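You operate a simulated robot arm through the tools that you are given. There is no shell and no other tool. Be economical: measure what you need, move in short steps, check, and stop when the job is done.

The job below is to be done with a simulated two-armed robot. You get a single attempt, and the scene is never put back.

TASK
Pick up the waste sack from the left end of the control desk with one hand, pass it to the other hand and put it on the fourth shelf from the bottom of the bookcase.

The check looks at the end state, three seconds after you hand in, the way a careful person would. Anything else that was tipped, shoved, dropped, spilled or broken makes it a failure.

THE ROBOT
Two 7-joint arms with two-finger parallel grippers on one trunk, on a base that drives. Base frame: it is fixed to the floor where the robot stands at the start and does not move with it; the origin is under the middle of the robot, x ahead of it, y to its left, z up. Lengths are in mm, angles in degrees, forces in N, time in s.
The left shoulder is at the start at [-82, 119, 851], the right one opposite. With the tool pointing down near the work surface each hand reaches from about 180 to 600 mm from the robot's upright axis, wherever it stands, measured 20 degrees to its own side. Places, roughly: fourth shelf of the bookcase [-1700, -100, 1300]. Payload 3.43 kg a hand.
The TCP of each hand is the grasp point between the finger pads, 30 mm short of the fingertips. In the tool frame z runs along the fingers and y along their closing line. Largest opening 94 mm; finger width 28, thickness 10; the body of the gripper, 50 by 96 mm, starts 55 mm behind the TCP.
Orientation is that of the tool frame in the base frame, as a unit quaternion [x, y, z, w]. With the fingers straight down and closing along the base's y, the tool's x points along the base's -x, its y along +y and its z along -z.

THE INTERFACE
- The arms move only by the tool move_arm. It takes "left_steps", "right_steps" or both (then of equal length, played together; a hand with none holds still); each is a list of rows, each a list of 3 entries, a list of its own where there are three numbers: the shift along the tool's x, y, z in mm, then the turn, a rotation vector about the tool's x, y, z in degrees, then the finger opening in mm, from 0 to 94. In form: [[[dx, dy, dz], [ax, ay, az], grip], ...]. A call has 1 to 20 rows; each row shifts and turns the commanded pose from where the row before left it, along the tool's axes as they then stand. Rows are played at 5 a second. More than 50 mm and 8.6 degrees between two rows, or a gripper value outside its range, and nothing of the call is played. Where a pose cannot be reached the arm comes as near as it can. A force on the tool above 40 N (or 10 N above the force at the start of the call, whichever is more), or a blocked arm, ends the call early, and 0.2 s more pass. Each finger travels about 153 mm/s and halts on what it meets, pressing with about 29 N; the grip force reading is that of the motor and also rises with nothing between the fingers. The clock runs only during rows and for 0.2 s after the last one: add rows that do not move to give the fingers time. The reply holds the time, the measured pose of the TCP, the force on the tool along the base axes, the opening and the grip force, in the units named above and with some noise, with the torque about the TCP (base axes, N m) and any sound that the robot's microphone picked up.
- Cameras (640 x 400 px; columns grow to the right, rows downward): "scene" is now at [27.7, -26.5, 1555.9]; the picture's right is [-0.33, -0.94, 0.00], its down [-0.74, 0.26, -0.62] and it looks along [0.58, -0.20, -0.79] (base axes); focal length 295 px, centre (320, 200). "left" rides on the left gripper at [76, -14, -102] in its tool frame; the picture's right is [0.18, 0.98, 0.00], its down [-0.75, 0.14, -0.64] and it looks along [-0.63, 0.12, 0.77] (tool axes); focal length 243 px, centre (320, 200). "right" rides on the right gripper at [76, 14, -102] in its tool frame; the picture's right is [-0.18, 0.98, 0.00], its down [-0.75, -0.14, -0.64] and it looks along [-0.63, -0.12, 0.77] (tool axes); focal length 243 px, centre (320, 200). There is no depth. A picture from a camera that has moved, and an enlarged one, comes with that camera's place and axes in the base frame and with its lens.
- snapshot(camera): a new picture of that camera. It takes no simulated time.
- raise_lower(by): slides the trunk up (or, below 0, down) by that many mm; the arms and the scene camera ride with it, the base frame stays. It gives what a move gives, with no picture.
- base_move(legs): drives the robot by 1 to 6 legs, each [ahead, left, turn to the left] in mm, mm and degrees, along the robot's own axes; the way and the turn of a leg run together, so that a leg with both is an arc; at most 1500 mm and 180 degrees a leg. The arms and the cameras ride along, it lands a little off, and it stops where it bumps. It gives what a move gives.
- turn_head(pan, tilt): turns the head with the scene camera to pan (to the left, within 143 degrees either way) and tilt (down, from -29 to 69), counted from straight ahead of the robot. It gives what a move gives.
- close_up(camera, box): a new picture of the part [left, top, right, bottom] of that camera's present view, enlarged. It takes no simulated time.
- finish_job(): hands the job in; it is judged then, once.

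Go step by step. Nothing tells you exact positions but the pictures and the camera data: compare them with the known pose of the tool, close in by small moves and look again before you grip or let go. The budget is 120 turns and 108 pictures, counting those below and the enlarged ones. Unless the task says otherwise, let go and move clear before handing in, and close with one line.

The tools are called after ">>>" by a JSON object that holds its "name" and its "arguments". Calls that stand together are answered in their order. move_arm: Moves the arms, as the interface text tells. Its arguments: {"type":"object","properties":{"left_steps":{"type":"array","items":{"type":"array"}},"right_steps":{"type":"array","items":{"type":"array"}}},"required":[]} The other tools are called the same way: raise_lower (by) slides the trunk up or down; base_move (legs) drives the base; turn_head (pan, tilt) turns the head that bears the scene camera; snapshot (camera) takes a picture; close_up (camera, box) takes an enlarged picture of a part of a camera's view; finish_job () hands the job in.

At the start:

```text
clock: 0.0
left_eef_pos: [352.5, 89.7, 1051.9]
left_orientation: [0.0, 1.0, -0.001, 0.001]
left_wrist_force: [-0.4, 0.4, -0.4]
left_moment: [-0.02, 0.0, -0.01]
left_grip_width: 94.2
left_gripper_force: 0.0
right_eef_pos: [305.7, -195.2, 1089.3]
right_orientation: [0.001, 1.0, 0.0, 0.0]
right_wrist_force: [-0.1, 0.6, -0.5]
right_moment: [-0.02, 0.0, -0.02]
right_grip_width: 94.1
right_gripper_force: 0.1
trunk travel left (down, up): [-275.0, 60.0]
robot x, y, heading: [-1.2, -0.9, -0.1]
head pan, tilt: [-19.2, 51.8]
```

scene: 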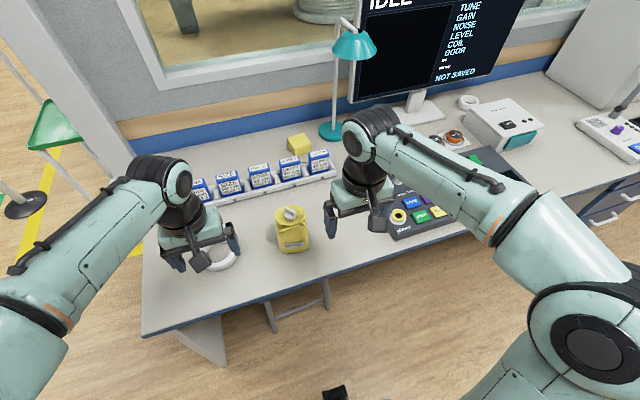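
right: 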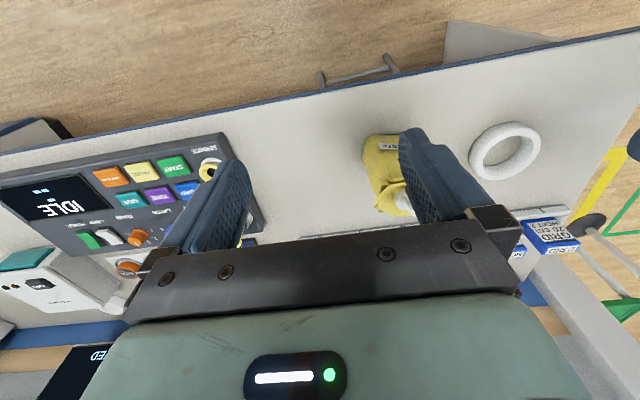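
left: 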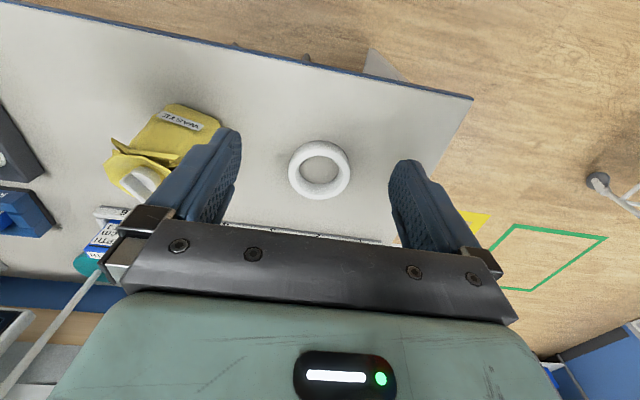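

The yellow waste sack stands on the desk at roughly (455, -90, 850), between the two hands. I'll look closer at it and find the bookcase behind the robot.

>>> {"name": "close_up", "arguments": {"camera": "scene", "box": [230, 180, 350, 280]}}

>>> {"name": "close_up", "arguments": {"camera": "left", "box": [80, 80, 260, 240]}}

>>> {"name": "close_up", "arguments": {"camera": "right", "box": [320, 100, 480, 240]}}

>>> {"name": "turn_head", "arguments": {"pan": 140, "tilt": 10}}

>>> {"name": "snapshot", "arguments": {"camera": "scene"}}

>>> {"name": "turn_head", "arguments": {"pan": -140, "tilt": 10}}

>>> {"name": "snapshot", "arguments": {"camera": "scene"}}

```text
4.00 times, centred on (290, 230) of scene
camera zoom: at [27.7, -26.5, 1555.9], right [-0.33, -0.94, 0.0], down [-0.74, 0.26, -0.62], along [0.58, -0.2, -0.79], focal length 1180 px, centre (440, 80)
```

zoom: 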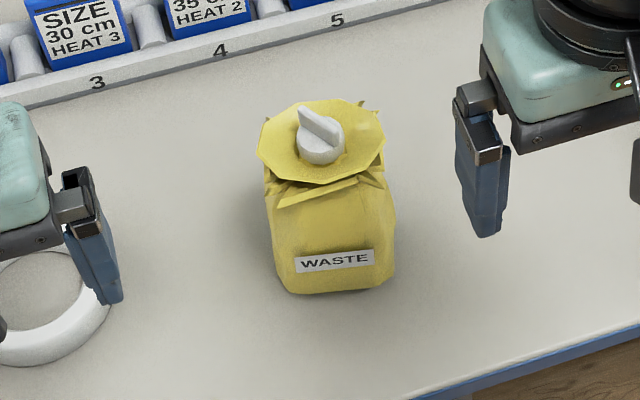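

```text
2.50 times, centred on (170, 160) of left
camera zoom: at [275.6, 77.0, 1154.3], right [-0.18, 0.98, 0.0], down [0.75, 0.14, 0.64], along [0.63, 0.12, -0.77], focal length 606 px, centre (695, 300)
```

zoom: 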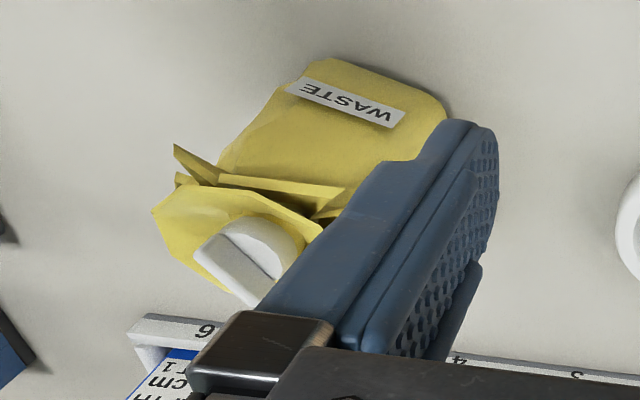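

```text
2.86 times, centred on (400, 170) of right
camera zoom: at [229.3, -181.0, 1190.5], right [0.18, 0.98, 0.0], down [0.75, -0.14, 0.64], along [0.63, -0.12, -0.77], focal length 693 px, centre (91, 286)
```

zoom: 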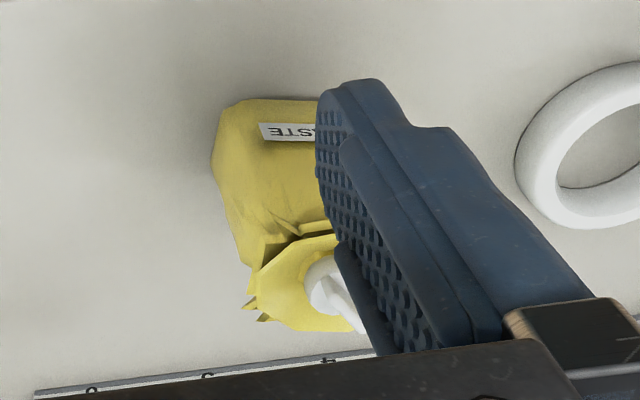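

```text
clock: 2.5
left_eef_pos: [352.3, 90.6, 1051.4]
left_orientation: [0.0, 1.0, 0.001, 0.0]
left_wrist_force: [0.0, 0.4, -0.2]
left_moment: [-0.01, 0.01, -0.03]
left_grip_width: 94.0
left_gripper_force: 0.1
right_eef_pos: [305.4, -195.9, 1089.1]
right_orientation: [0.0, 1.0, 0.0, 0.0]
right_wrist_force: [-0.5, -0.7, 0.8]
right_moment: [-0.02, 0.03, 0.0]
right_grip_width: 93.9
right_gripper_force: 0.0
trunk travel left (down, up): [-275.0, 60.0]
robot x, y, heading: [-0.0, -2.5, 0.1]
head pan, tilt: [140.0, 10.0]
```

```text
101 pictures are left
camera scene: at [-114.6, 58.1, 1620.2], right [0.64, 0.77, 0.0], down [0.13, -0.11, -0.98], along [-0.75, 0.63, -0.17], focal length 295 px, centre (320, 200)
```

scene: 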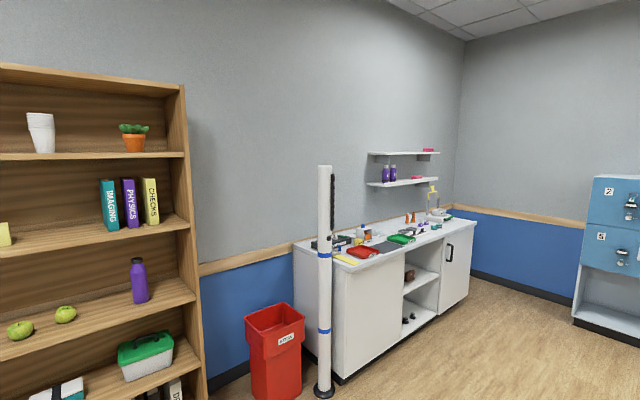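

```text
clock: 6.3
left_eef_pos: [352.1, 91.9, 1052.2]
left_orientation: [0.001, 1.0, 0.0, 0.0]
left_wrist_force: [0.4, -0.1, 0.5]
left_moment: [0.01, 0.03, -0.03]
left_grip_width: 94.1
left_gripper_force: 0.0
right_eef_pos: [305.5, -195.9, 1090.6]
right_orientation: [0.0, 1.0, 0.0, 0.0]
right_wrist_force: [0.7, -0.9, -0.3]
right_moment: [0.01, 0.0, -0.02]
right_grip_width: 93.9
right_gripper_force: 0.0
trunk travel left (down, up): [-275.0, 60.0]
robot x, y, heading: [1.0, -0.3, 0.0]
head pan, tilt: [-140.0, 10.0]
```

```text
100 pictures are left
camera scene: at [-114.6, -61.5, 1620.2], right [-0.64, 0.77, 0.0], down [0.13, 0.11, -0.98], along [-0.75, -0.63, -0.17], focal length 295 px, centre (320, 200)
```

scene: 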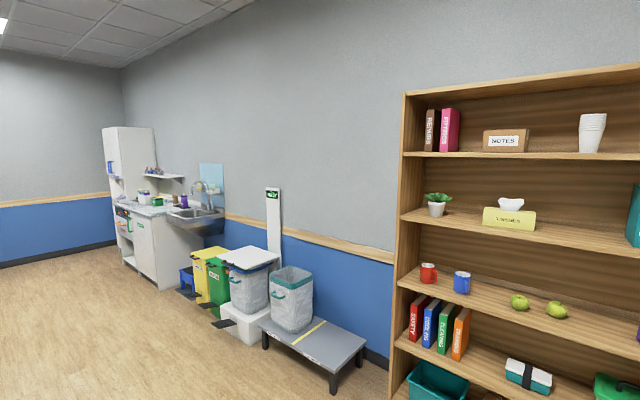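

Behind the robot, the bookcase is on the -x wall, and the fourth shelf seems to be the one with the tissue box and binders. Next I'll look back at the sack, and lower the left hand beside it for a side view.

>>> {"name": "turn_head", "arguments": {"pan": -10, "tilt": 55}}

>>> {"name": "move_arm", "arguments": {"left_steps": [[[20, 40, 0], [0, 0, 0], 94], [[20, 40, 0], [0, 0, 0], 94], [[20, 30, 0], [0, 0, 0], 94], [[0, 0, 30], [0, 0, 8], 94], [[0, 0, 30], [0, 0, 8], 94], [[0, 0, 0], [0, 0, 8], 94], [[0, 0, 0], [0, 0, 8], 94], [[0, 0, 0], [0, 0, 8], 94]]}}

>>> {"name": "snapshot", "arguments": {"camera": "scene"}}

>>> {"name": "snapshot", "arguments": {"camera": "left"}}

```text
clock: 8.4
left_eef_pos: [352.4, 91.3, 1051.1]
left_orientation: [0.0, 1.0, 0.0, 0.0]
left_wrist_force: [0.7, 0.5, 0.0]
left_moment: [0.0, -0.03, 0.0]
left_grip_width: 94.0
left_gripper_force: 0.1
right_eef_pos: [305.0, -196.2, 1089.0]
right_orientation: [0.0, 1.0, 0.0, 0.0]
right_wrist_force: [0.4, 0.8, -0.3]
right_moment: [0.03, 0.03, 0.01]
right_grip_width: 94.2
right_gripper_force: 0.1
trunk travel left (down, up): [-275.0, 60.0]
robot x, y, heading: [-0.4, 0.4, -0.3]
head pan, tilt: [-10.0, 55.0]
```

```text
clock: 10.2
left_eef_pos: [292.0, 201.3, 991.4]
left_orientation: [0.343, 0.939, 0.0, 0.0]
left_wrist_force: [0.6, -0.5, 0.1]
left_moment: [-0.03, 0.01, 0.02]
left_grip_width: 93.7
left_gripper_force: 0.0
right_eef_pos: [306.6, -196.1, 1088.7]
right_orientation: [0.0, 1.0, 0.0, 0.001]
right_wrist_force: [0.1, -0.2, 0.1]
right_moment: [0.0, 0.02, 0.01]
right_grip_width: 94.2
right_gripper_force: 0.0
trunk travel left (down, up): [-275.0, 60.0]
robot x, y, heading: [2.1, -0.6, -0.1]
head pan, tilt: [-10.0, 55.0]
```

```text
99 pictures are left
camera scene: at [27.5, -14.2, 1551.8], right [-0.17, -0.98, 0.0], down [-0.81, 0.14, -0.57], along [0.56, -0.1, -0.82], focal length 295 px, centre (320, 200)
```

scene: 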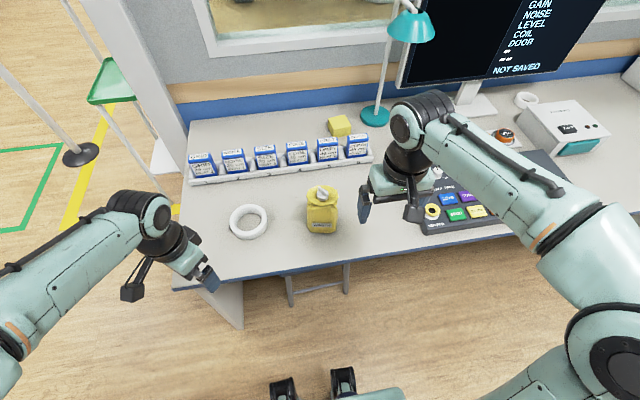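

```text
98 pictures are left
camera left: at [224.4, 239.7, 1094.1], right [0.49, 0.87, 0.0], down [0.67, -0.38, 0.64], along [0.56, -0.32, -0.77], focal length 243 px, centre (320, 200)
```

left: 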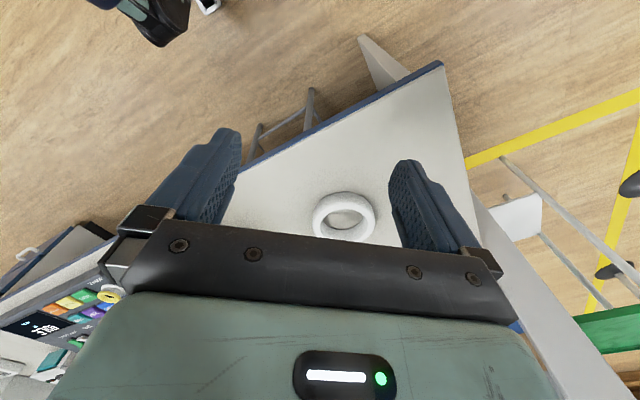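

I need the sack's shape in detail before choosing the grips.

>>> {"name": "close_up", "arguments": {"camera": "scene", "box": [290, 172, 354, 244]}}

>>> {"name": "close_up", "arguments": {"camera": "right", "box": [340, 110, 440, 230]}}

```text
5.56 times, centred on (322, 208) of scene
camera zoom: at [27.5, -14.2, 1551.8], right [-0.17, -0.98, 0.0], down [-0.81, 0.14, -0.57], along [0.56, -0.1, -0.82], focal length 1638 px, centre (309, 156)
```

zoom: 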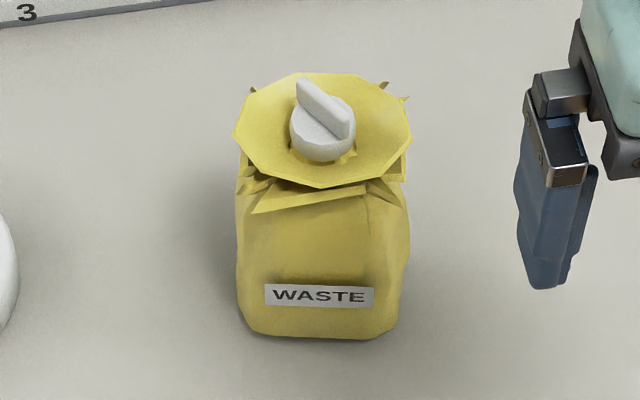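

```text
3.33 times, centred on (390, 170) of right
camera zoom: at [229.3, -181.0, 1190.5], right [0.18, 0.98, 0.0], down [0.75, -0.14, 0.64], along [0.63, -0.12, -0.77], focal length 809 px, centre (87, 300)
```

zoom: 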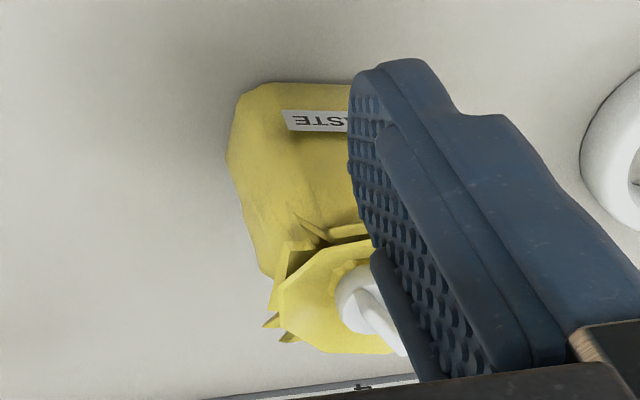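

The body looks about 87 mm wide, with a flared collar and a white knob on top. I'll tilt the left hand up so its camera sees the sack from the side and shows whether there's a neck.

>>> {"name": "move_arm", "arguments": {"left_steps": [[[0, 0, 0], [0, 0, 8], 94], [[0, 0, 0], [0, 0, 8], 94], [[0, 0, 0], [0, -8.5, 0], 94], [[0, 0, 0], [0, -8.5, 0], 94], [[0, 0, 0], [0, -8.5, 0], 94], [[0, 0, 0], [0, -8.5, 0], 94]]}}

>>> {"name": "snapshot", "arguments": {"camera": "left"}}

```text
clock: 11.6
left_eef_pos: [292.3, 201.2, 991.7]
left_orientation: [0.449, 0.844, -0.138, 0.259]
left_wrist_force: [0.1, -0.7, -0.1]
left_moment: [-0.04, 0.04, -0.01]
left_grip_width: 94.1
left_gripper_force: 0.0
right_eef_pos: [305.9, -196.9, 1088.5]
right_orientation: [0.0, 1.0, 0.0, 0.0]
right_wrist_force: [-0.3, -0.3, -0.3]
right_moment: [0.02, -0.03, 0.02]
right_grip_width: 93.8
right_gripper_force: 0.0
trunk travel left (down, up): [-275.0, 60.0]
robot x, y, heading: [-0.4, -0.4, 0.3]
head pan, tilt: [-10.0, 55.0]
```

```text
95 pictures are left
camera left: at [212.5, 293.4, 1034.0], right [0.73, 0.68, -0.1], down [0.26, -0.14, 0.95], along [0.63, -0.72, -0.28], focal length 243 px, centre (320, 200)
```

left: 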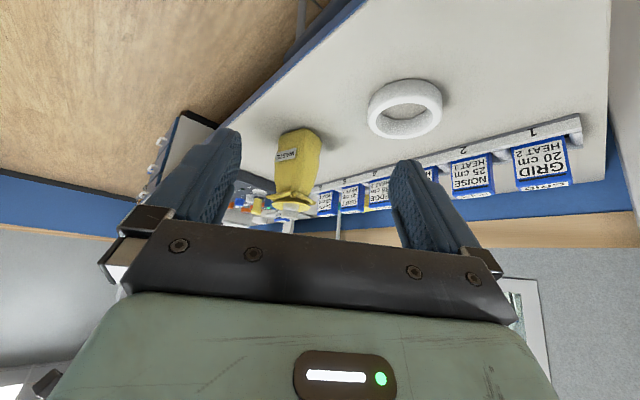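

>>> {"name": "close_up", "arguments": {"camera": "left", "box": [250, 115, 340, 225]}}

```text
3.64 times, centred on (295, 170) of left
camera zoom: at [212.5, 293.4, 1034.0], right [0.73, 0.68, -0.1], down [0.26, -0.14, 0.95], along [0.63, -0.72, -0.28], focal length 882 px, centre (411, 309)
```

zoom: 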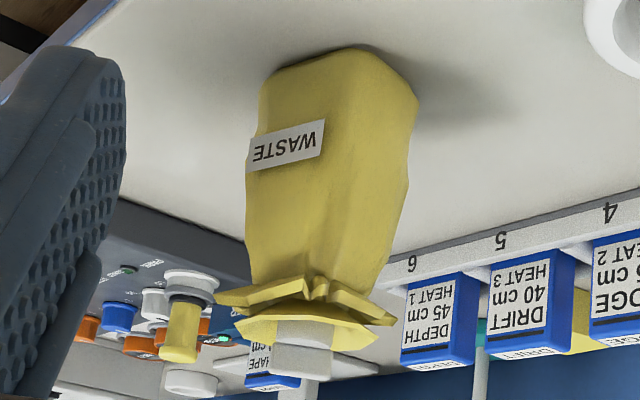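

The sack stands on the desk at z≈771. It has a neck about 64 mm wide at z≈875 below the collar, and the knob spans roughly z 908–930 around (485, -101). The plan is to grip the knob from above with the right hand, then the neck from the front with the left hand. First I'll bring the right hand over the knob.

>>> {"name": "move_arm", "arguments": {"right_steps": [[[-36, 19, 0], [0, 0, 0], 94], [[-36, 19, 0], [0, 0, 0], 94], [[-36, 19, 0], [0, 0, 0], 94], [[-36, 19, 10], [0, 0, 0], 94], [[-36, 19, 20], [0, 0, 0], 94]]}}

>>> {"name": "snapshot", "arguments": {"camera": "right"}}

>>> {"name": "snapshot", "arguments": {"camera": "left"}}

>>> {"name": "snapshot", "arguments": {"camera": "scene"}}

```text
clock: 12.8
left_eef_pos: [292.3, 201.8, 991.4]
left_orientation: [0.449, 0.844, -0.139, 0.258]
left_wrist_force: [0.7, 0.1, 0.3]
left_moment: [0.03, 0.0, -0.02]
left_grip_width: 94.0
left_gripper_force: 0.0
right_eef_pos: [487.3, -100.4, 1060.7]
right_orientation: [0.0, 1.0, 0.0, -0.002]
right_wrist_force: [-1.0, -0.2, -0.3]
right_moment: [-0.01, 0.01, -0.02]
right_grip_width: 94.1
right_gripper_force: 0.0
trunk travel left (down, up): [-275.0, 60.0]
robot x, y, heading: [0.2, -1.4, 0.2]
head pan, tilt: [-10.0, 55.0]
```

```text
93 pictures are left
camera right: at [409.8, -85.4, 1161.5], right [0.18, 0.98, 0.0], down [0.75, -0.14, 0.64], along [0.63, -0.12, -0.77], focal length 243 px, centre (320, 200)
```

right: 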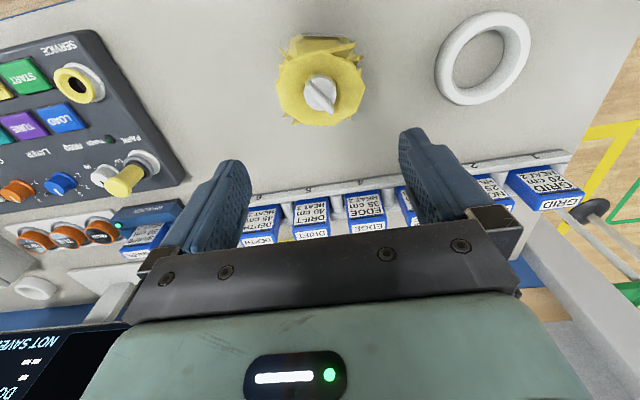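

```text
92 pictures are left
camera left: at [213.7, 293.7, 1033.9], right [0.73, 0.68, -0.1], down [0.27, -0.14, 0.95], along [0.63, -0.72, -0.28], focal length 243 px, centre (320, 200)
```

left: 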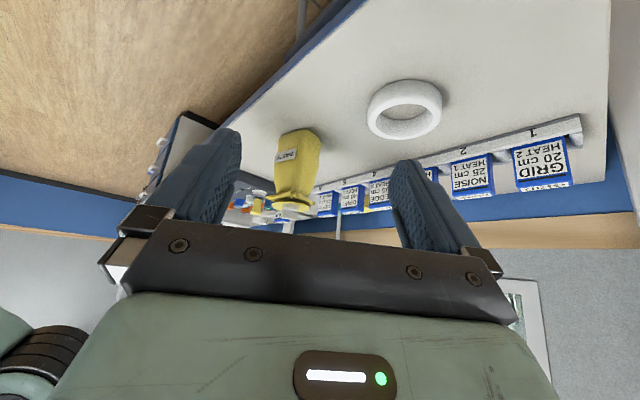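

```text
91 pictures are left
camera scene: at [29.1, -13.3, 1551.8], right [-0.17, -0.98, 0.0], down [-0.81, 0.14, -0.57], along [0.56, -0.1, -0.82], focal length 295 px, centre (320, 200)
```

scene: 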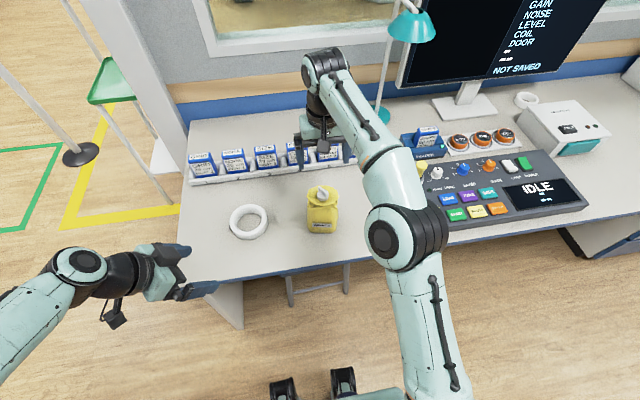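

Triangulating again puts the knob at about (481, -99.5). I'll narrow the fingers and come down to just above it, then check.

>>> {"name": "move_arm", "arguments": {"right_steps": [[[5, 1, 30], [0, 0, 0], 70], [[1, 0, 30], [0, 0, 0], 66], [[0, 0, 25], [0, 0, 0], 66]]}}

>>> {"name": "snapshot", "arguments": {"camera": "right"}}

>>> {"name": "close_up", "arguments": {"camera": "left", "box": [230, 115, 360, 225]}}

>>> {"name": "close_up", "arguments": {"camera": "scene", "box": [270, 120, 390, 240]}}

```text
clock: 13.6
left_eef_pos: [291.8, 200.6, 991.4]
left_orientation: [0.449, 0.844, -0.138, 0.258]
left_wrist_force: [-0.7, 0.4, 0.3]
left_moment: [0.0, -0.01, 0.0]
left_grip_width: 93.9
left_gripper_force: 0.1
right_eef_pos: [479.7, -102.0, 975.4]
right_orientation: [0.0, 1.0, 0.0, 0.0]
right_wrist_force: [0.6, 0.5, -1.0]
right_moment: [0.03, 0.02, -0.02]
right_grip_width: 65.9
right_gripper_force: 0.1
trunk travel left (down, up): [-275.0, 60.0]
robot x, y, heading: [1.4, 4.0, 0.1]
head pan, tilt: [-10.0, 55.0]
```

```text
90 pictures are left
camera right: at [402.4, -85.4, 1076.2], right [0.18, 0.98, 0.0], down [0.75, -0.14, 0.64], along [0.63, -0.12, -0.77], focal length 243 px, centre (320, 200)
```

right: 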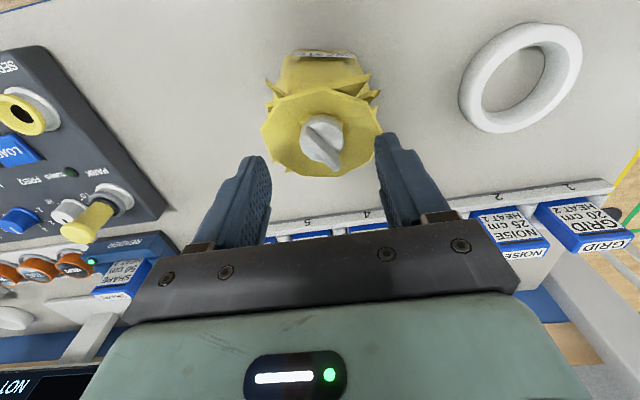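

```text
3.64 times, centred on (295, 170) of left
camera zoom: at [212.7, 293.1, 1034.2], right [0.73, 0.68, -0.1], down [0.27, -0.14, 0.95], along [0.63, -0.72, -0.28], focal length 882 px, centre (411, 309)
```

zoom: 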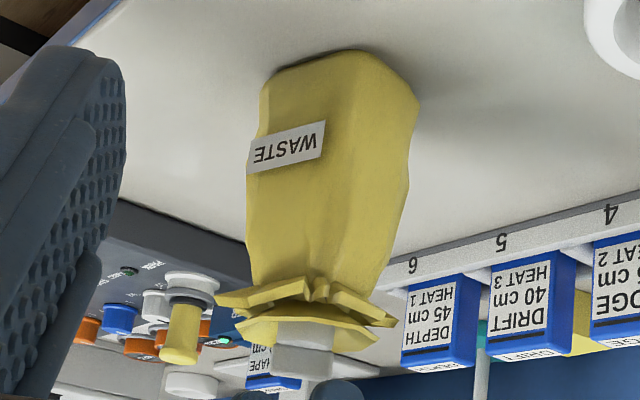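

```text
3.33 times, centred on (330, 180) of scene
camera zoom: at [27.7, -14.3, 1551.8], right [-0.17, -0.98, 0.0], down [-0.81, 0.14, -0.57], along [0.56, -0.1, -0.82], focal length 983 px, centre (287, 267)
```

zoom: 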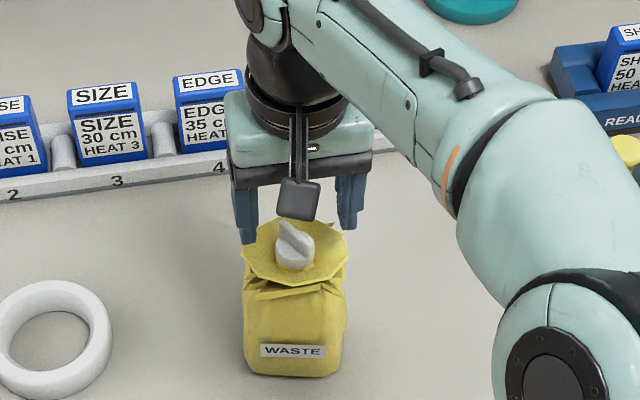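

The knob centre is near (475, -99), with its top at z≈940 and the flange at about 917. I'll lower until the fingertips are just above the flange and check from the side.

>>> {"name": "move_arm", "arguments": {"right_steps": [[[4, 2, 14], [0, 0, 0], 66], [[0, 0, 12], [0, 0, 0], 60], [[0, 0, 0], [0, 0, 0], 60]]}}

>>> {"name": "close_up", "arguments": {"camera": "left", "box": [230, 115, 360, 225]}}

>>> {"name": "close_up", "arguments": {"camera": "right", "box": [200, 40, 460, 240]}}

```text
clock: 14.4
left_eef_pos: [292.6, 201.2, 990.9]
left_orientation: [0.449, 0.844, -0.138, 0.258]
left_wrist_force: [0.4, -1.2, -0.6]
left_moment: [0.01, 0.03, 0.0]
left_grip_width: 94.0
left_gripper_force: 0.1
right_eef_pos: [475.0, -98.8, 948.9]
right_orientation: [0.0, 1.0, -0.001, 0.0]
right_wrist_force: [0.3, 0.8, -0.2]
right_moment: [0.0, 0.01, 0.02]
right_grip_width: 59.8
right_gripper_force: 0.0
trunk travel left (down, up): [-275.0, 60.0]
robot x, y, heading: [-0.1, -0.8, -0.2]
head pan, tilt: [-10.0, 55.0]
```

```text
3.64 times, centred on (295, 170) of left
camera zoom: at [212.6, 293.1, 1034.3], right [0.73, 0.68, -0.1], down [0.27, -0.14, 0.95], along [0.63, -0.72, -0.28], focal length 882 px, centre (411, 309)
```

zoom: 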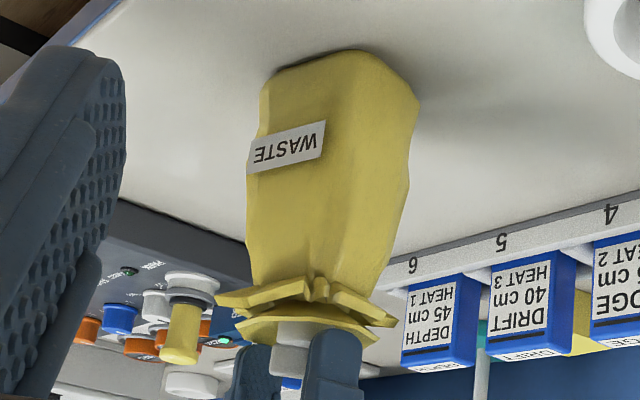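

```text
2.00 times, centred on (330, 140) of right
camera zoom: at [398.6, -83.6, 1050.4], right [0.18, 0.98, 0.0], down [0.75, -0.14, 0.64], along [0.63, -0.12, -0.77], focal length 485 px, centre (300, 320)
```

zoom: 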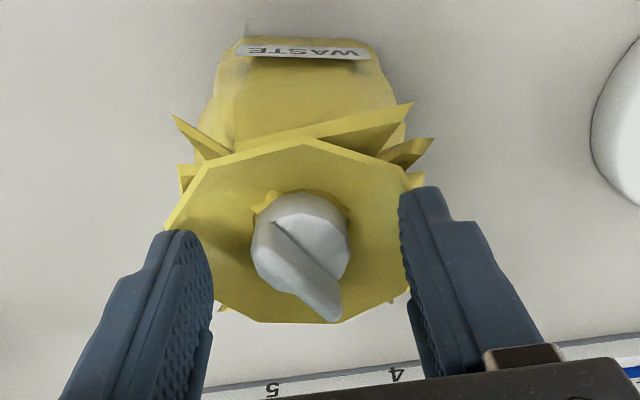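

The fingers straddle the knob well. I'll drop 3 mm more and close.

>>> {"name": "move_arm", "arguments": {"right_steps": [[[2, 0, 3], [0, 0, 0], 60], [[0, 0, 0], [0, 0, 0], 40], [[0, 0, 0], [0, 0, 0], 30], [[0, 0, 0], [0, 0, 0], 10], [[0, 0, 0], [0, 0, 0], 10], [[0, 0, 0], [0, 0, 0], 10]]}}

>>> {"name": "close_up", "arguments": {"camera": "left", "box": [230, 115, 360, 225]}}

>>> {"name": "close_up", "arguments": {"camera": "right", "box": [200, 40, 460, 240]}}

```text
clock: 15.8
left_eef_pos: [292.2, 200.5, 991.5]
left_orientation: [0.45, 0.844, -0.137, 0.257]
left_wrist_force: [-1.1, -0.3, -0.4]
left_moment: [0.01, 0.0, 0.0]
left_grip_width: 94.3
left_gripper_force: 0.0
right_eef_pos: [474.5, -98.9, 947.9]
right_orientation: [0.0, 1.0, -0.001, 0.002]
right_wrist_force: [1.0, -1.0, 14.7]
right_moment: [-0.03, 0.01, 0.01]
right_grip_width: 11.9
right_gripper_force: 1.4
trunk travel left (down, up): [-275.0, 60.0]
robot x, y, heading: [-3.5, 0.9, 0.2]
head pan, tilt: [-10.0, 55.0]
```

```text
3.64 times, centred on (295, 170) of left
camera zoom: at [212.0, 293.2, 1034.5], right [0.73, 0.68, -0.1], down [0.27, -0.14, 0.95], along [0.63, -0.72, -0.28], focal length 882 px, centre (411, 309)
```

zoom: 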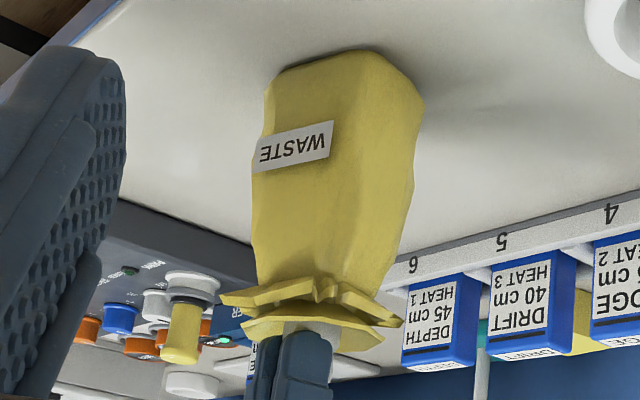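

```text
2.00 times, centred on (330, 140) of right
camera zoom: at [396.3, -83.6, 1048.6], right [0.18, 0.98, 0.0], down [0.75, -0.14, 0.64], along [0.63, -0.12, -0.76], focal length 485 px, centre (300, 320)
```

zoom: 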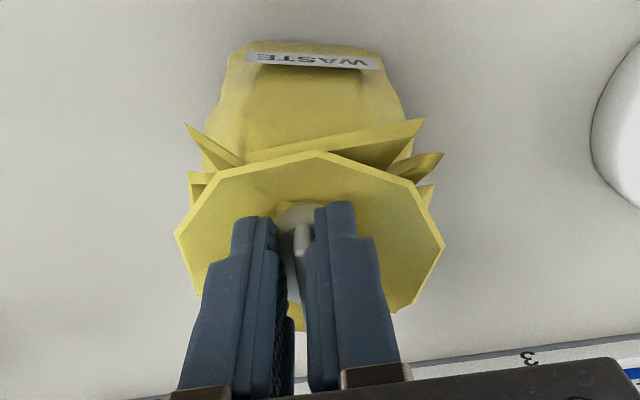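

The fingers came down on the knob's cylinder and closed on its narrow fin (12 mm), turning the sack slightly. I'll ease off the downward pressure and close fully to grip the fin.

>>> {"name": "move_arm", "arguments": {"right_steps": [[[0, 0, -2], [0, 0, 0], 10], [[0, 0, 0], [0, 0, 0], 0], [[0, 0, 0], [0, 0, 0], 0], [[0, 0, 0], [0, 0, 0], 0]]}}

>>> {"name": "close_up", "arguments": {"camera": "left", "box": [230, 115, 360, 225]}}

>>> {"name": "close_up", "arguments": {"camera": "right", "box": [260, 100, 400, 220]}}

>>> {"name": "close_up", "arguments": {"camera": "scene", "box": [280, 130, 380, 240]}}

```text
clock: 16.8
left_eef_pos: [291.8, 200.5, 990.7]
left_orientation: [0.449, 0.844, -0.137, 0.258]
left_wrist_force: [0.3, -0.5, -0.2]
left_moment: [0.0, -0.03, -0.02]
left_grip_width: 93.9
left_gripper_force: 0.2
right_eef_pos: [473.5, -98.6, 948.3]
right_orientation: [0.001, 1.0, 0.0, 0.0]
right_wrist_force: [0.3, 1.6, 7.1]
right_moment: [0.05, -0.05, 0.05]
right_grip_width: 5.5
right_gripper_force: 28.4
trunk travel left (down, up): [-275.0, 60.0]
robot x, y, heading: [1.0, -0.3, 0.1]
head pan, tilt: [-10.0, 55.0]
```

```text
3.64 times, centred on (295, 170) of left
camera zoom: at [212.3, 293.4, 1034.2], right [0.73, 0.68, -0.1], down [0.27, -0.14, 0.95], along [0.63, -0.72, -0.28], focal length 882 px, centre (411, 309)
```

zoom: 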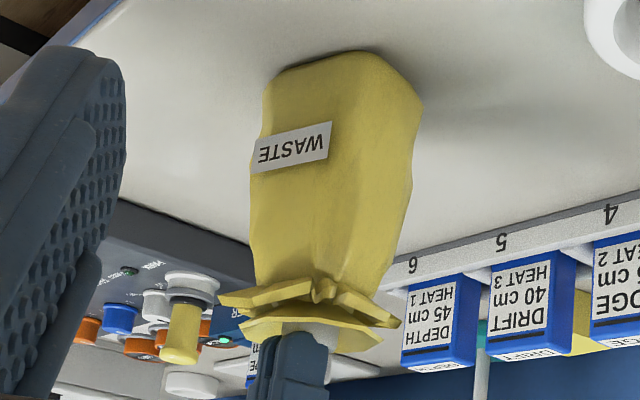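

```text
3.33 times, centred on (330, 160) of right
camera zoom: at [396.4, -83.0, 1048.9], right [0.18, 0.98, 0.0], down [0.75, -0.14, 0.64], along [0.63, -0.12, -0.77], focal length 809 px, centre (287, 333)
```

zoom: 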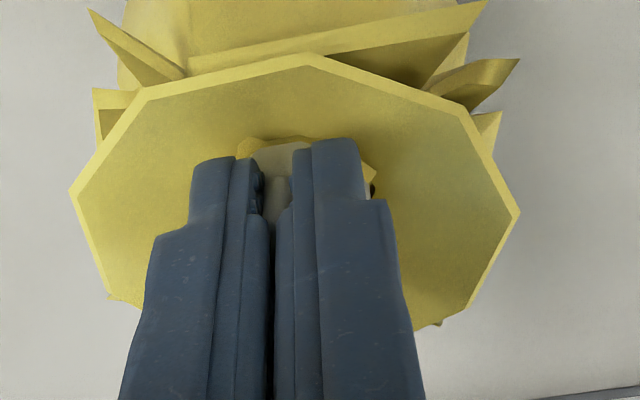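

```text
3.64 times, centred on (330, 185) of scene
camera zoom: at [27.2, -13.9, 1551.8], right [-0.17, -0.98, 0.0], down [-0.81, 0.14, -0.57], along [0.57, -0.1, -0.82], focal length 1072 px, centre (284, 254)
```

zoom: 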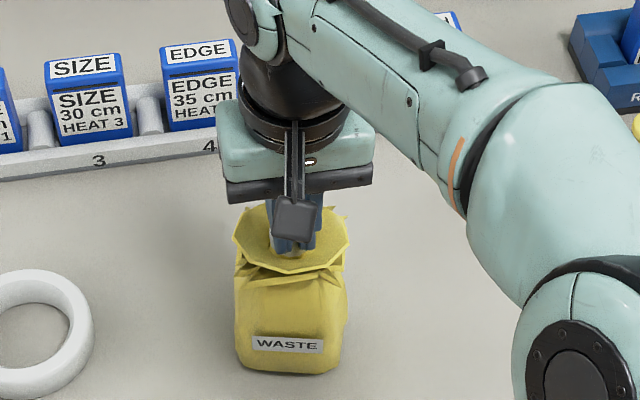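

The fin is held firmly at 28 N. I'll lift slightly as a test.

>>> {"name": "move_arm", "arguments": {"right_steps": [[[0, 0, -4], [0, 0, 0], 0], [[0, 0, -6], [0, 0, 0], 0], [[0, 0, -10], [0, 0, 0], 0], [[0, 0, 0], [0, 0, 0], 0]]}}

>>> {"name": "close_up", "arguments": {"camera": "left", "box": [230, 115, 360, 225]}}

```text
clock: 17.8
left_eef_pos: [291.7, 200.1, 991.4]
left_orientation: [0.449, 0.844, -0.137, 0.259]
left_wrist_force: [0.1, -0.7, -0.1]
left_moment: [0.0, 0.04, 0.03]
left_grip_width: 93.9
left_gripper_force: 0.1
right_eef_pos: [474.0, -99.0, 966.6]
right_orientation: [0.0, 1.0, 0.0, 0.0]
right_wrist_force: [-0.4, -0.7, 0.8]
right_moment: [-0.04, -0.05, -0.01]
right_grip_width: 5.8
right_gripper_force: 28.9
trunk travel left (down, up): [-275.0, 60.0]
robot x, y, heading: [1.0, 1.2, -0.3]
head pan, tilt: [-10.0, 55.0]
```

```text
3.64 times, centred on (295, 170) of left
camera zoom: at [212.7, 293.1, 1034.2], right [0.73, 0.68, -0.1], down [0.27, -0.14, 0.95], along [0.63, -0.72, -0.28], focal length 882 px, centre (411, 309)
```

zoom: 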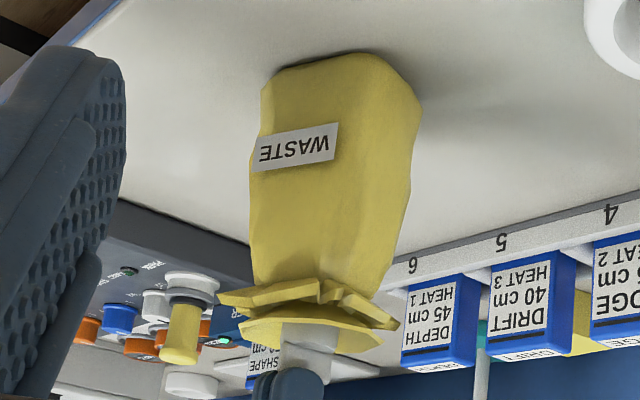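

The fingers slid up the tapered fin and the sack stayed put. I'll open, go lower around the cylinder, and grip that instead.

>>> {"name": "move_arm", "arguments": {"right_steps": [[[0, 0, 0], [0, 0, 0], 8], [[0, 0, -10], [0, 0, 0], 40], [[0, 0, -10], [0, 0, 0], 60], [[0, 0, 0], [0, 0, 0], 60]]}}

>>> {"name": "close_up", "arguments": {"camera": "left", "box": [230, 115, 360, 225]}}

>>> {"name": "close_up", "arguments": {"camera": "right", "box": [200, 40, 460, 240]}}

```text
clock: 18.8
left_eef_pos: [290.5, 200.3, 991.3]
left_orientation: [0.448, 0.845, -0.137, 0.259]
left_wrist_force: [0.7, 0.3, 0.1]
left_moment: [-0.02, 0.0, 0.02]
left_grip_width: 93.9
left_gripper_force: 0.1
right_eef_pos: [473.5, -98.0, 988.6]
right_orientation: [0.001, 1.0, 0.0, 0.0]
right_wrist_force: [0.1, 0.1, -0.2]
right_moment: [0.02, -0.02, 0.01]
right_grip_width: 60.0
right_gripper_force: 0.0
trunk travel left (down, up): [-275.0, 60.0]
robot x, y, heading: [5.6, 3.3, 0.2]
head pan, tilt: [-10.0, 55.0]
```

```text
3.64 times, centred on (295, 170) of left
camera zoom: at [212.6, 293.1, 1034.2], right [0.73, 0.68, -0.1], down [0.27, -0.14, 0.95], along [0.63, -0.72, -0.28], focal length 882 px, centre (411, 309)
```

zoom: 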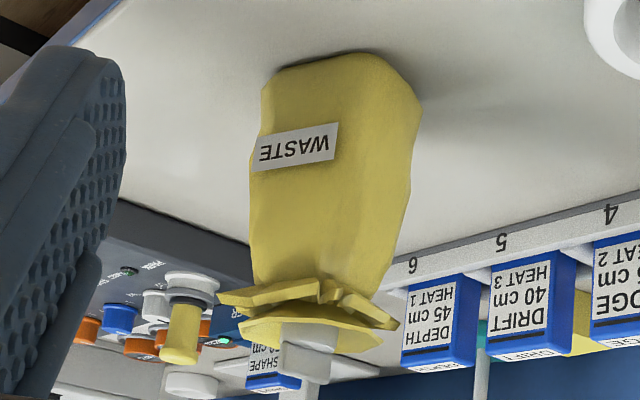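

```text
2.00 times, centred on (330, 140) of right
camera zoom: at [397.0, -83.3, 1088.7], right [0.18, 0.98, 0.0], down [0.75, -0.14, 0.64], along [0.63, -0.12, -0.77], focal length 485 px, centre (300, 320)
```

zoom: 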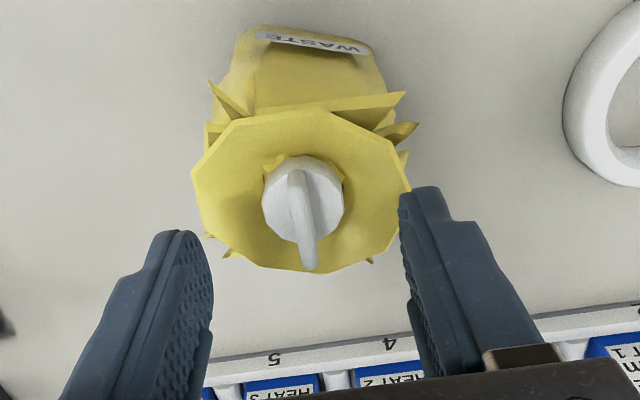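

The fin is now lined up with x, and the cylinder centre is about (481, -99). I'll descend to a TCP height of about 939 around the cylinder, close, and pull up 3 mm to read the load.

>>> {"name": "move_arm", "arguments": {"right_steps": [[[-7, -1, 20], [0, 0, 0], 54], [[0, 0, 20], [0, 0, 0], 54], [[0, 0, 8], [0, 0, 0], 54], [[0, 0, 2], [0, 0, 0], 54], [[0, 0, 0], [0, 0, 0], 54]]}}

>>> {"name": "close_up", "arguments": {"camera": "left", "box": [230, 115, 360, 225]}}

```text
clock: 20.0
left_eef_pos: [293.4, 201.0, 991.0]
left_orientation: [0.449, 0.844, -0.137, 0.258]
left_wrist_force: [0.5, 0.5, 0.4]
left_moment: [0.0, 0.02, -0.02]
left_grip_width: 93.9
left_gripper_force: 0.0
right_eef_pos: [481.2, -98.7, 936.2]
right_orientation: [0.0, 1.0, 0.001, 0.001]
right_wrist_force: [-0.2, 0.0, 0.9]
right_moment: [0.02, 0.01, -0.01]
right_grip_width: 54.0
right_gripper_force: 0.2
trunk travel left (down, up): [-275.0, 60.0]
robot x, y, heading: [2.6, -1.1, 0.2]
head pan, tilt: [-10.0, 55.0]
```

```text
3.64 times, centred on (295, 170) of left
camera zoom: at [212.6, 293.1, 1034.3], right [0.73, 0.68, -0.1], down [0.27, -0.14, 0.95], along [0.63, -0.72, -0.28], focal length 882 px, centre (411, 309)
```

zoom: 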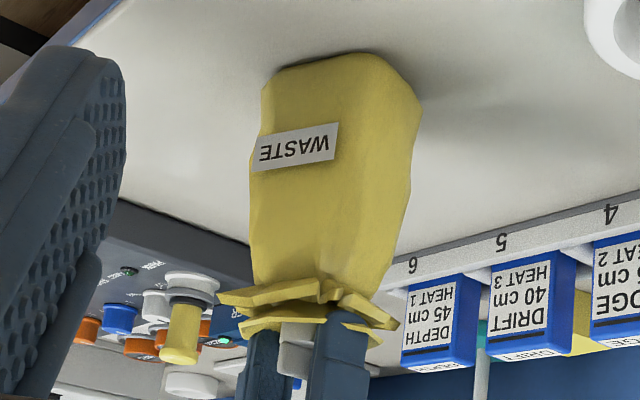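

>>> {"name": "move_arm", "arguments": {"right_steps": [[[0, 0, 0], [0, 0, 0], 40], [[0, 0, 0], [0, 0, 0], 20], [[0, 0, 0], [0, 0, 0], 0], [[0, 0, 0], [0, 0, 0], 0]]}}

>>> {"name": "move_arm", "arguments": {"right_steps": [[[0, 0, -3], [0, 0, 0], 0], [[0, 0, 0], [0, 0, 0], 0]]}}

>>> {"name": "close_up", "arguments": {"camera": "left", "box": [230, 115, 360, 225]}}

```text
clock: 21.0
left_eef_pos: [290.2, 202.2, 991.5]
left_orientation: [0.448, 0.845, -0.137, 0.259]
left_wrist_force: [1.0, -0.2, -0.5]
left_moment: [-0.01, 0.0, 0.01]
left_grip_width: 94.1
left_gripper_force: 0.0
right_eef_pos: [480.1, -98.2, 943.4]
right_orientation: [0.001, 1.0, 0.002, 0.006]
right_wrist_force: [4.7, 0.5, 38.0]
right_moment: [0.05, -0.13, -0.3]
right_grip_width: 35.7
right_gripper_force: 29.5
trunk travel left (down, up): [-275.0, 60.0]
robot x, y, heading: [-1.7, 1.5, 0.1]
head pan, tilt: [-10.0, 55.0]
```

```text
clock: 21.6
left_eef_pos: [291.0, 201.1, 992.2]
left_orientation: [0.449, 0.844, -0.137, 0.258]
left_wrist_force: [-0.7, -0.7, 0.6]
left_moment: [-0.01, 0.0, -0.01]
left_grip_width: 94.1
left_gripper_force: 0.1
right_eef_pos: [481.4, -99.5, 942.8]
right_orientation: [0.001, 1.0, 0.001, 0.003]
right_wrist_force: [7.1, 1.3, 26.7]
right_moment: [-0.04, -0.57, -0.25]
right_grip_width: 35.7
right_gripper_force: 29.1
trunk travel left (down, up): [-275.0, 60.0]
robot x, y, heading: [2.8, 2.7, -0.1]
head pan, tilt: [-10.0, 55.0]
```

```text
3.64 times, centred on (295, 170) of left
camera zoom: at [211.8, 293.6, 1034.3], right [0.73, 0.68, -0.1], down [0.26, -0.14, 0.95], along [0.63, -0.72, -0.28], focal length 882 px, centre (411, 309)
```

zoom: 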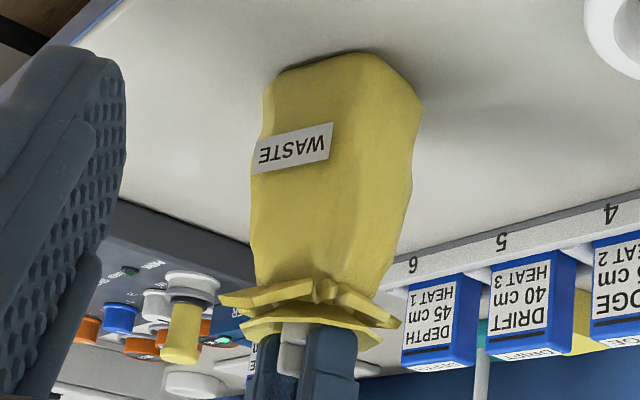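

The fingers hold at 35.7 mm around the cylinder, though they rode up against the flange. I'll unload upward in small steps.

>>> {"name": "move_arm", "arguments": {"right_steps": [[[0, 0, -3], [0, 0, 0], 0], [[0, 0, -2], [0, 0, 0], 0], [[0, 0, 0], [0, 0, 0], 0]]}}

>>> {"name": "move_arm", "arguments": {"right_steps": [[[0, 0, -3], [0, 0, 0], 0], [[0, 0, 0], [0, 0, 0], 0]]}}

>>> {"name": "move_arm", "arguments": {"right_steps": [[[0, 0, -4], [0, 0, 0], 0], [[0, 0, 0], [0, 0, 0], 0]]}}

>>> {"name": "close_up", "arguments": {"camera": "left", "box": [230, 115, 360, 225]}}

```text
clock: 22.4
left_eef_pos: [291.2, 201.0, 990.8]
left_orientation: [0.448, 0.844, -0.137, 0.26]
left_wrist_force: [0.0, 0.8, -0.1]
left_moment: [-0.05, 0.0, 0.0]
left_grip_width: 94.0
left_gripper_force: 0.1
right_eef_pos: [477.6, -99.5, 945.4]
right_orientation: [0.001, 1.0, 0.0, 0.0]
right_wrist_force: [-1.4, 1.3, 20.7]
right_moment: [0.04, 0.12, -0.44]
right_grip_width: 30.5
right_gripper_force: 28.6
trunk travel left (down, up): [-275.0, 60.0]
robot x, y, heading: [-0.9, -0.9, 0.1]
head pan, tilt: [-10.0, 55.0]
```

```text
clock: 23.0
left_eef_pos: [289.9, 201.8, 992.0]
left_orientation: [0.45, 0.844, -0.137, 0.258]
left_wrist_force: [-0.6, 0.1, 0.3]
left_moment: [0.03, 0.02, 0.01]
left_grip_width: 93.6
left_gripper_force: 0.1
right_eef_pos: [479.3, -99.0, 947.2]
right_orientation: [0.0, 1.0, -0.001, -0.001]
right_wrist_force: [-3.5, -1.0, 12.9]
right_moment: [0.06, -0.03, 0.04]
right_grip_width: 5.5
right_gripper_force: 29.4
trunk travel left (down, up): [-275.0, 60.0]
robot x, y, heading: [1.2, 0.3, -0.1]
head pan, tilt: [-10.0, 55.0]
```

```text
clock: 23.6
left_eef_pos: [292.4, 200.7, 991.2]
left_orientation: [0.449, 0.844, -0.138, 0.258]
left_wrist_force: [0.2, 0.2, 0.1]
left_moment: [-0.02, -0.02, 0.0]
left_grip_width: 93.9
left_gripper_force: 0.2
right_eef_pos: [480.1, -98.0, 951.7]
right_orientation: [0.0, 1.0, 0.0, 0.0]
right_wrist_force: [0.6, -0.7, -3.3]
right_moment: [0.0, 0.01, 0.0]
right_grip_width: 5.6
right_gripper_force: 28.7
trunk travel left (down, up): [-275.0, 60.0]
robot x, y, heading: [1.3, -2.0, 0.2]
head pan, tilt: [-10.0, 55.0]
```

```text
3.64 times, centred on (295, 170) of left
camera zoom: at [212.6, 293.1, 1034.2], right [0.73, 0.68, -0.1], down [0.27, -0.14, 0.95], along [0.63, -0.72, -0.28], focal length 882 px, centre (411, 309)
```

zoom: 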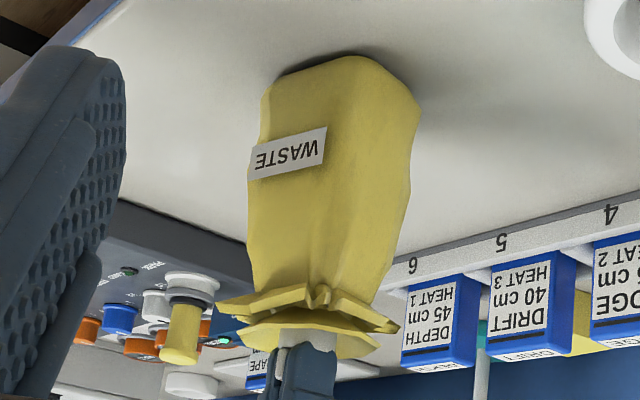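

The grip slid onto the fin, which is now lined up with the pads. The tool carries 3.3 N and the sack's base appears to have left the desk. I'll lift a little more to check.

>>> {"name": "move_arm", "arguments": {"right_steps": [[[0, 0, -3], [0, 0, 0], 0], [[0, 0, -4], [0, 0, 0], 0], [[0, 0, -4], [0, 0, 0], 0], [[0, 0, -4], [0, 0, 0], 0]]}}

>>> {"name": "close_up", "arguments": {"camera": "left", "box": [230, 115, 360, 225]}}

```text
clock: 24.6
left_eef_pos: [292.1, 201.4, 992.0]
left_orientation: [0.449, 0.844, -0.138, 0.259]
left_wrist_force: [-0.4, -0.1, -0.3]
left_moment: [-0.02, 0.01, 0.01]
left_grip_width: 94.3
left_gripper_force: 0.0
right_eef_pos: [480.6, -99.7, 967.5]
right_orientation: [-0.001, 1.0, 0.001, 0.0]
right_wrist_force: [0.9, 0.3, -3.2]
right_moment: [0.01, -0.01, 0.01]
right_grip_width: 5.5
right_gripper_force: 29.6
trunk travel left (down, up): [-275.0, 60.0]
robot x, y, heading: [0.3, 0.7, 0.2]
head pan, tilt: [-10.0, 55.0]
```

```text
3.64 times, centred on (295, 170) of left
camera zoom: at [212.8, 293.1, 1034.2], right [0.73, 0.68, -0.1], down [0.27, -0.14, 0.95], along [0.63, -0.72, -0.28], focal length 882 px, centre (411, 309)
```

zoom: 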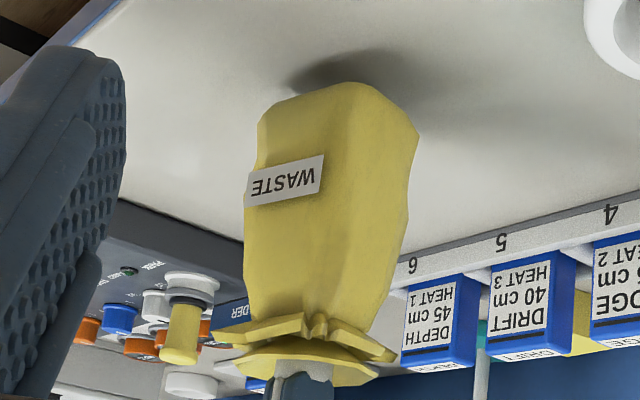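

The sack hangs securely from the right hand and weighs about 330 g. I'll raise it and bring it nearer to the robot, while turning the left hand toward horizontal.

>>> {"name": "move_arm", "arguments": {"right_steps": [[[0, 0, -15], [0, 0, 0], 0], [[0, 0, -20], [0, 0, 0], 0], [[10, 8, -20], [0, 0, 0], 0], [[14, 10, -20], [0, 0, 0], 0], [[14, 10, -18], [0, 0, 0], 0], [[12, 11, 0], [0, 0, 0], 0], [[0, 0, 0], [0, 0, 0], 0]], "left_steps": [[[0, 0, -20], [0, 0, 0], 94], [[0, 0, -20], [0, -7, 0], 94], [[0, 0, -10], [0, -7, 0], 94], [[0, 0, 0], [0, -7, 0], 94], [[0, 0, 0], [0, -7, 0], 94], [[0, 0, 0], [0, -7, 0], 94], [[0, 0, 0], [0, -6, 0], 94]]}}

>>> {"name": "snapshot", "arguments": {"camera": "scene"}}

>>> {"name": "snapshot", "arguments": {"camera": "left"}}

```text
clock: 26.2
left_eef_pos: [276.7, 224.7, 1032.3]
left_orientation: [0.372, 0.7, -0.286, 0.538]
left_wrist_force: [0.9, 0.3, -0.2]
left_moment: [0.01, 0.01, 0.01]
left_grip_width: 94.0
left_gripper_force: 0.0
right_eef_pos: [430.9, -60.6, 1059.9]
right_orientation: [0.0, 1.0, 0.0, 0.001]
right_wrist_force: [-0.5, 0.3, -3.2]
right_moment: [-0.01, 0.03, -0.03]
right_grip_width: 5.5
right_gripper_force: 29.0
trunk travel left (down, up): [-275.0, 60.0]
robot x, y, heading: [0.6, 0.9, 0.1]
head pan, tilt: [-10.0, 55.0]
```

```text
73 pictures are left
camera scene: at [28.4, -14.4, 1551.8], right [-0.17, -0.98, 0.0], down [-0.81, 0.14, -0.57], along [0.56, -0.1, -0.82], focal length 295 px, centre (320, 200)
```

scene: 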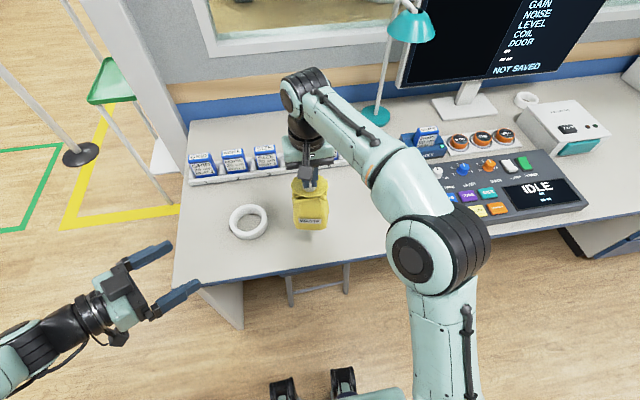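

```text
72 pictures are left
camera left: at [198.0, 315.1, 985.3], right [0.79, 0.59, -0.18], down [-0.12, 0.43, 0.89], along [0.6, -0.68, 0.41], focal length 243 px, centre (320, 200)
```

left: 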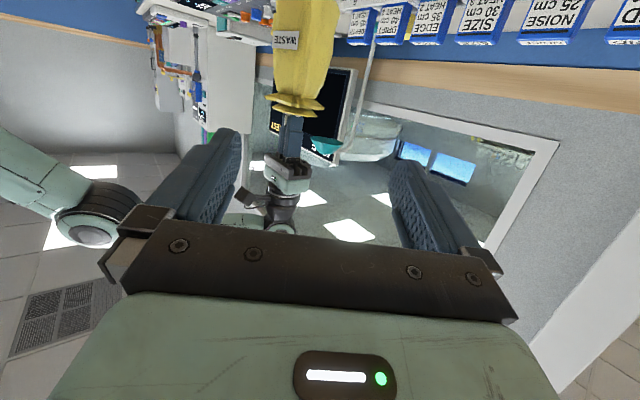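

>>> {"name": "close_up", "arguments": {"camera": "left", "box": [240, 0, 360, 160]}}

>>> {"name": "close_up", "arguments": {"camera": "scene", "box": [260, 130, 360, 240]}}

```text
2.50 times, centred on (300, 80) of left
camera zoom: at [198.0, 315.1, 985.3], right [0.79, 0.59, -0.18], down [-0.12, 0.43, 0.89], along [0.6, -0.68, 0.41], focal length 606 px, centre (370, 500)
```

zoom: 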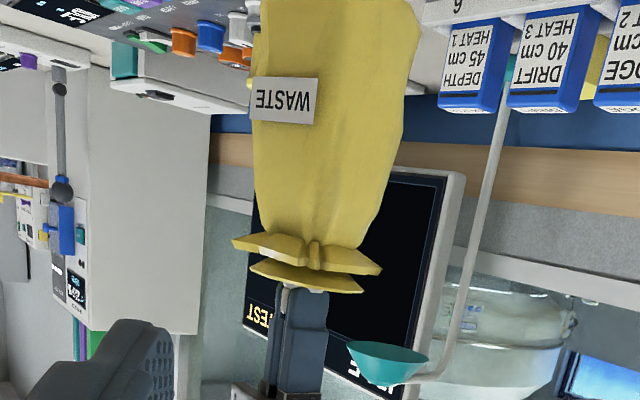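

```text
3.64 times, centred on (310, 185) of scene
camera zoom: at [28.4, -14.4, 1551.8], right [-0.17, -0.98, 0.0], down [-0.81, 0.14, -0.57], along [0.56, -0.1, -0.82], focal length 1072 px, centre (356, 254)
```

zoom: 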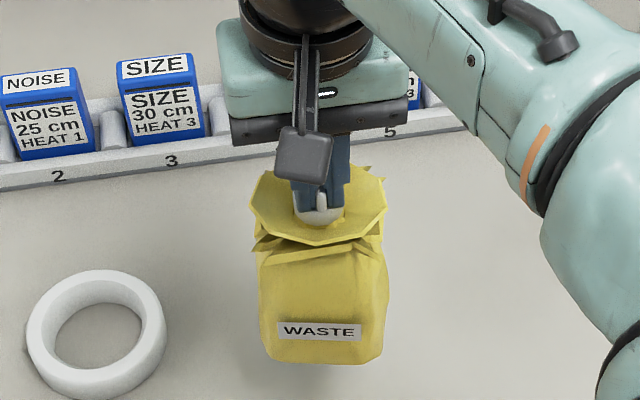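

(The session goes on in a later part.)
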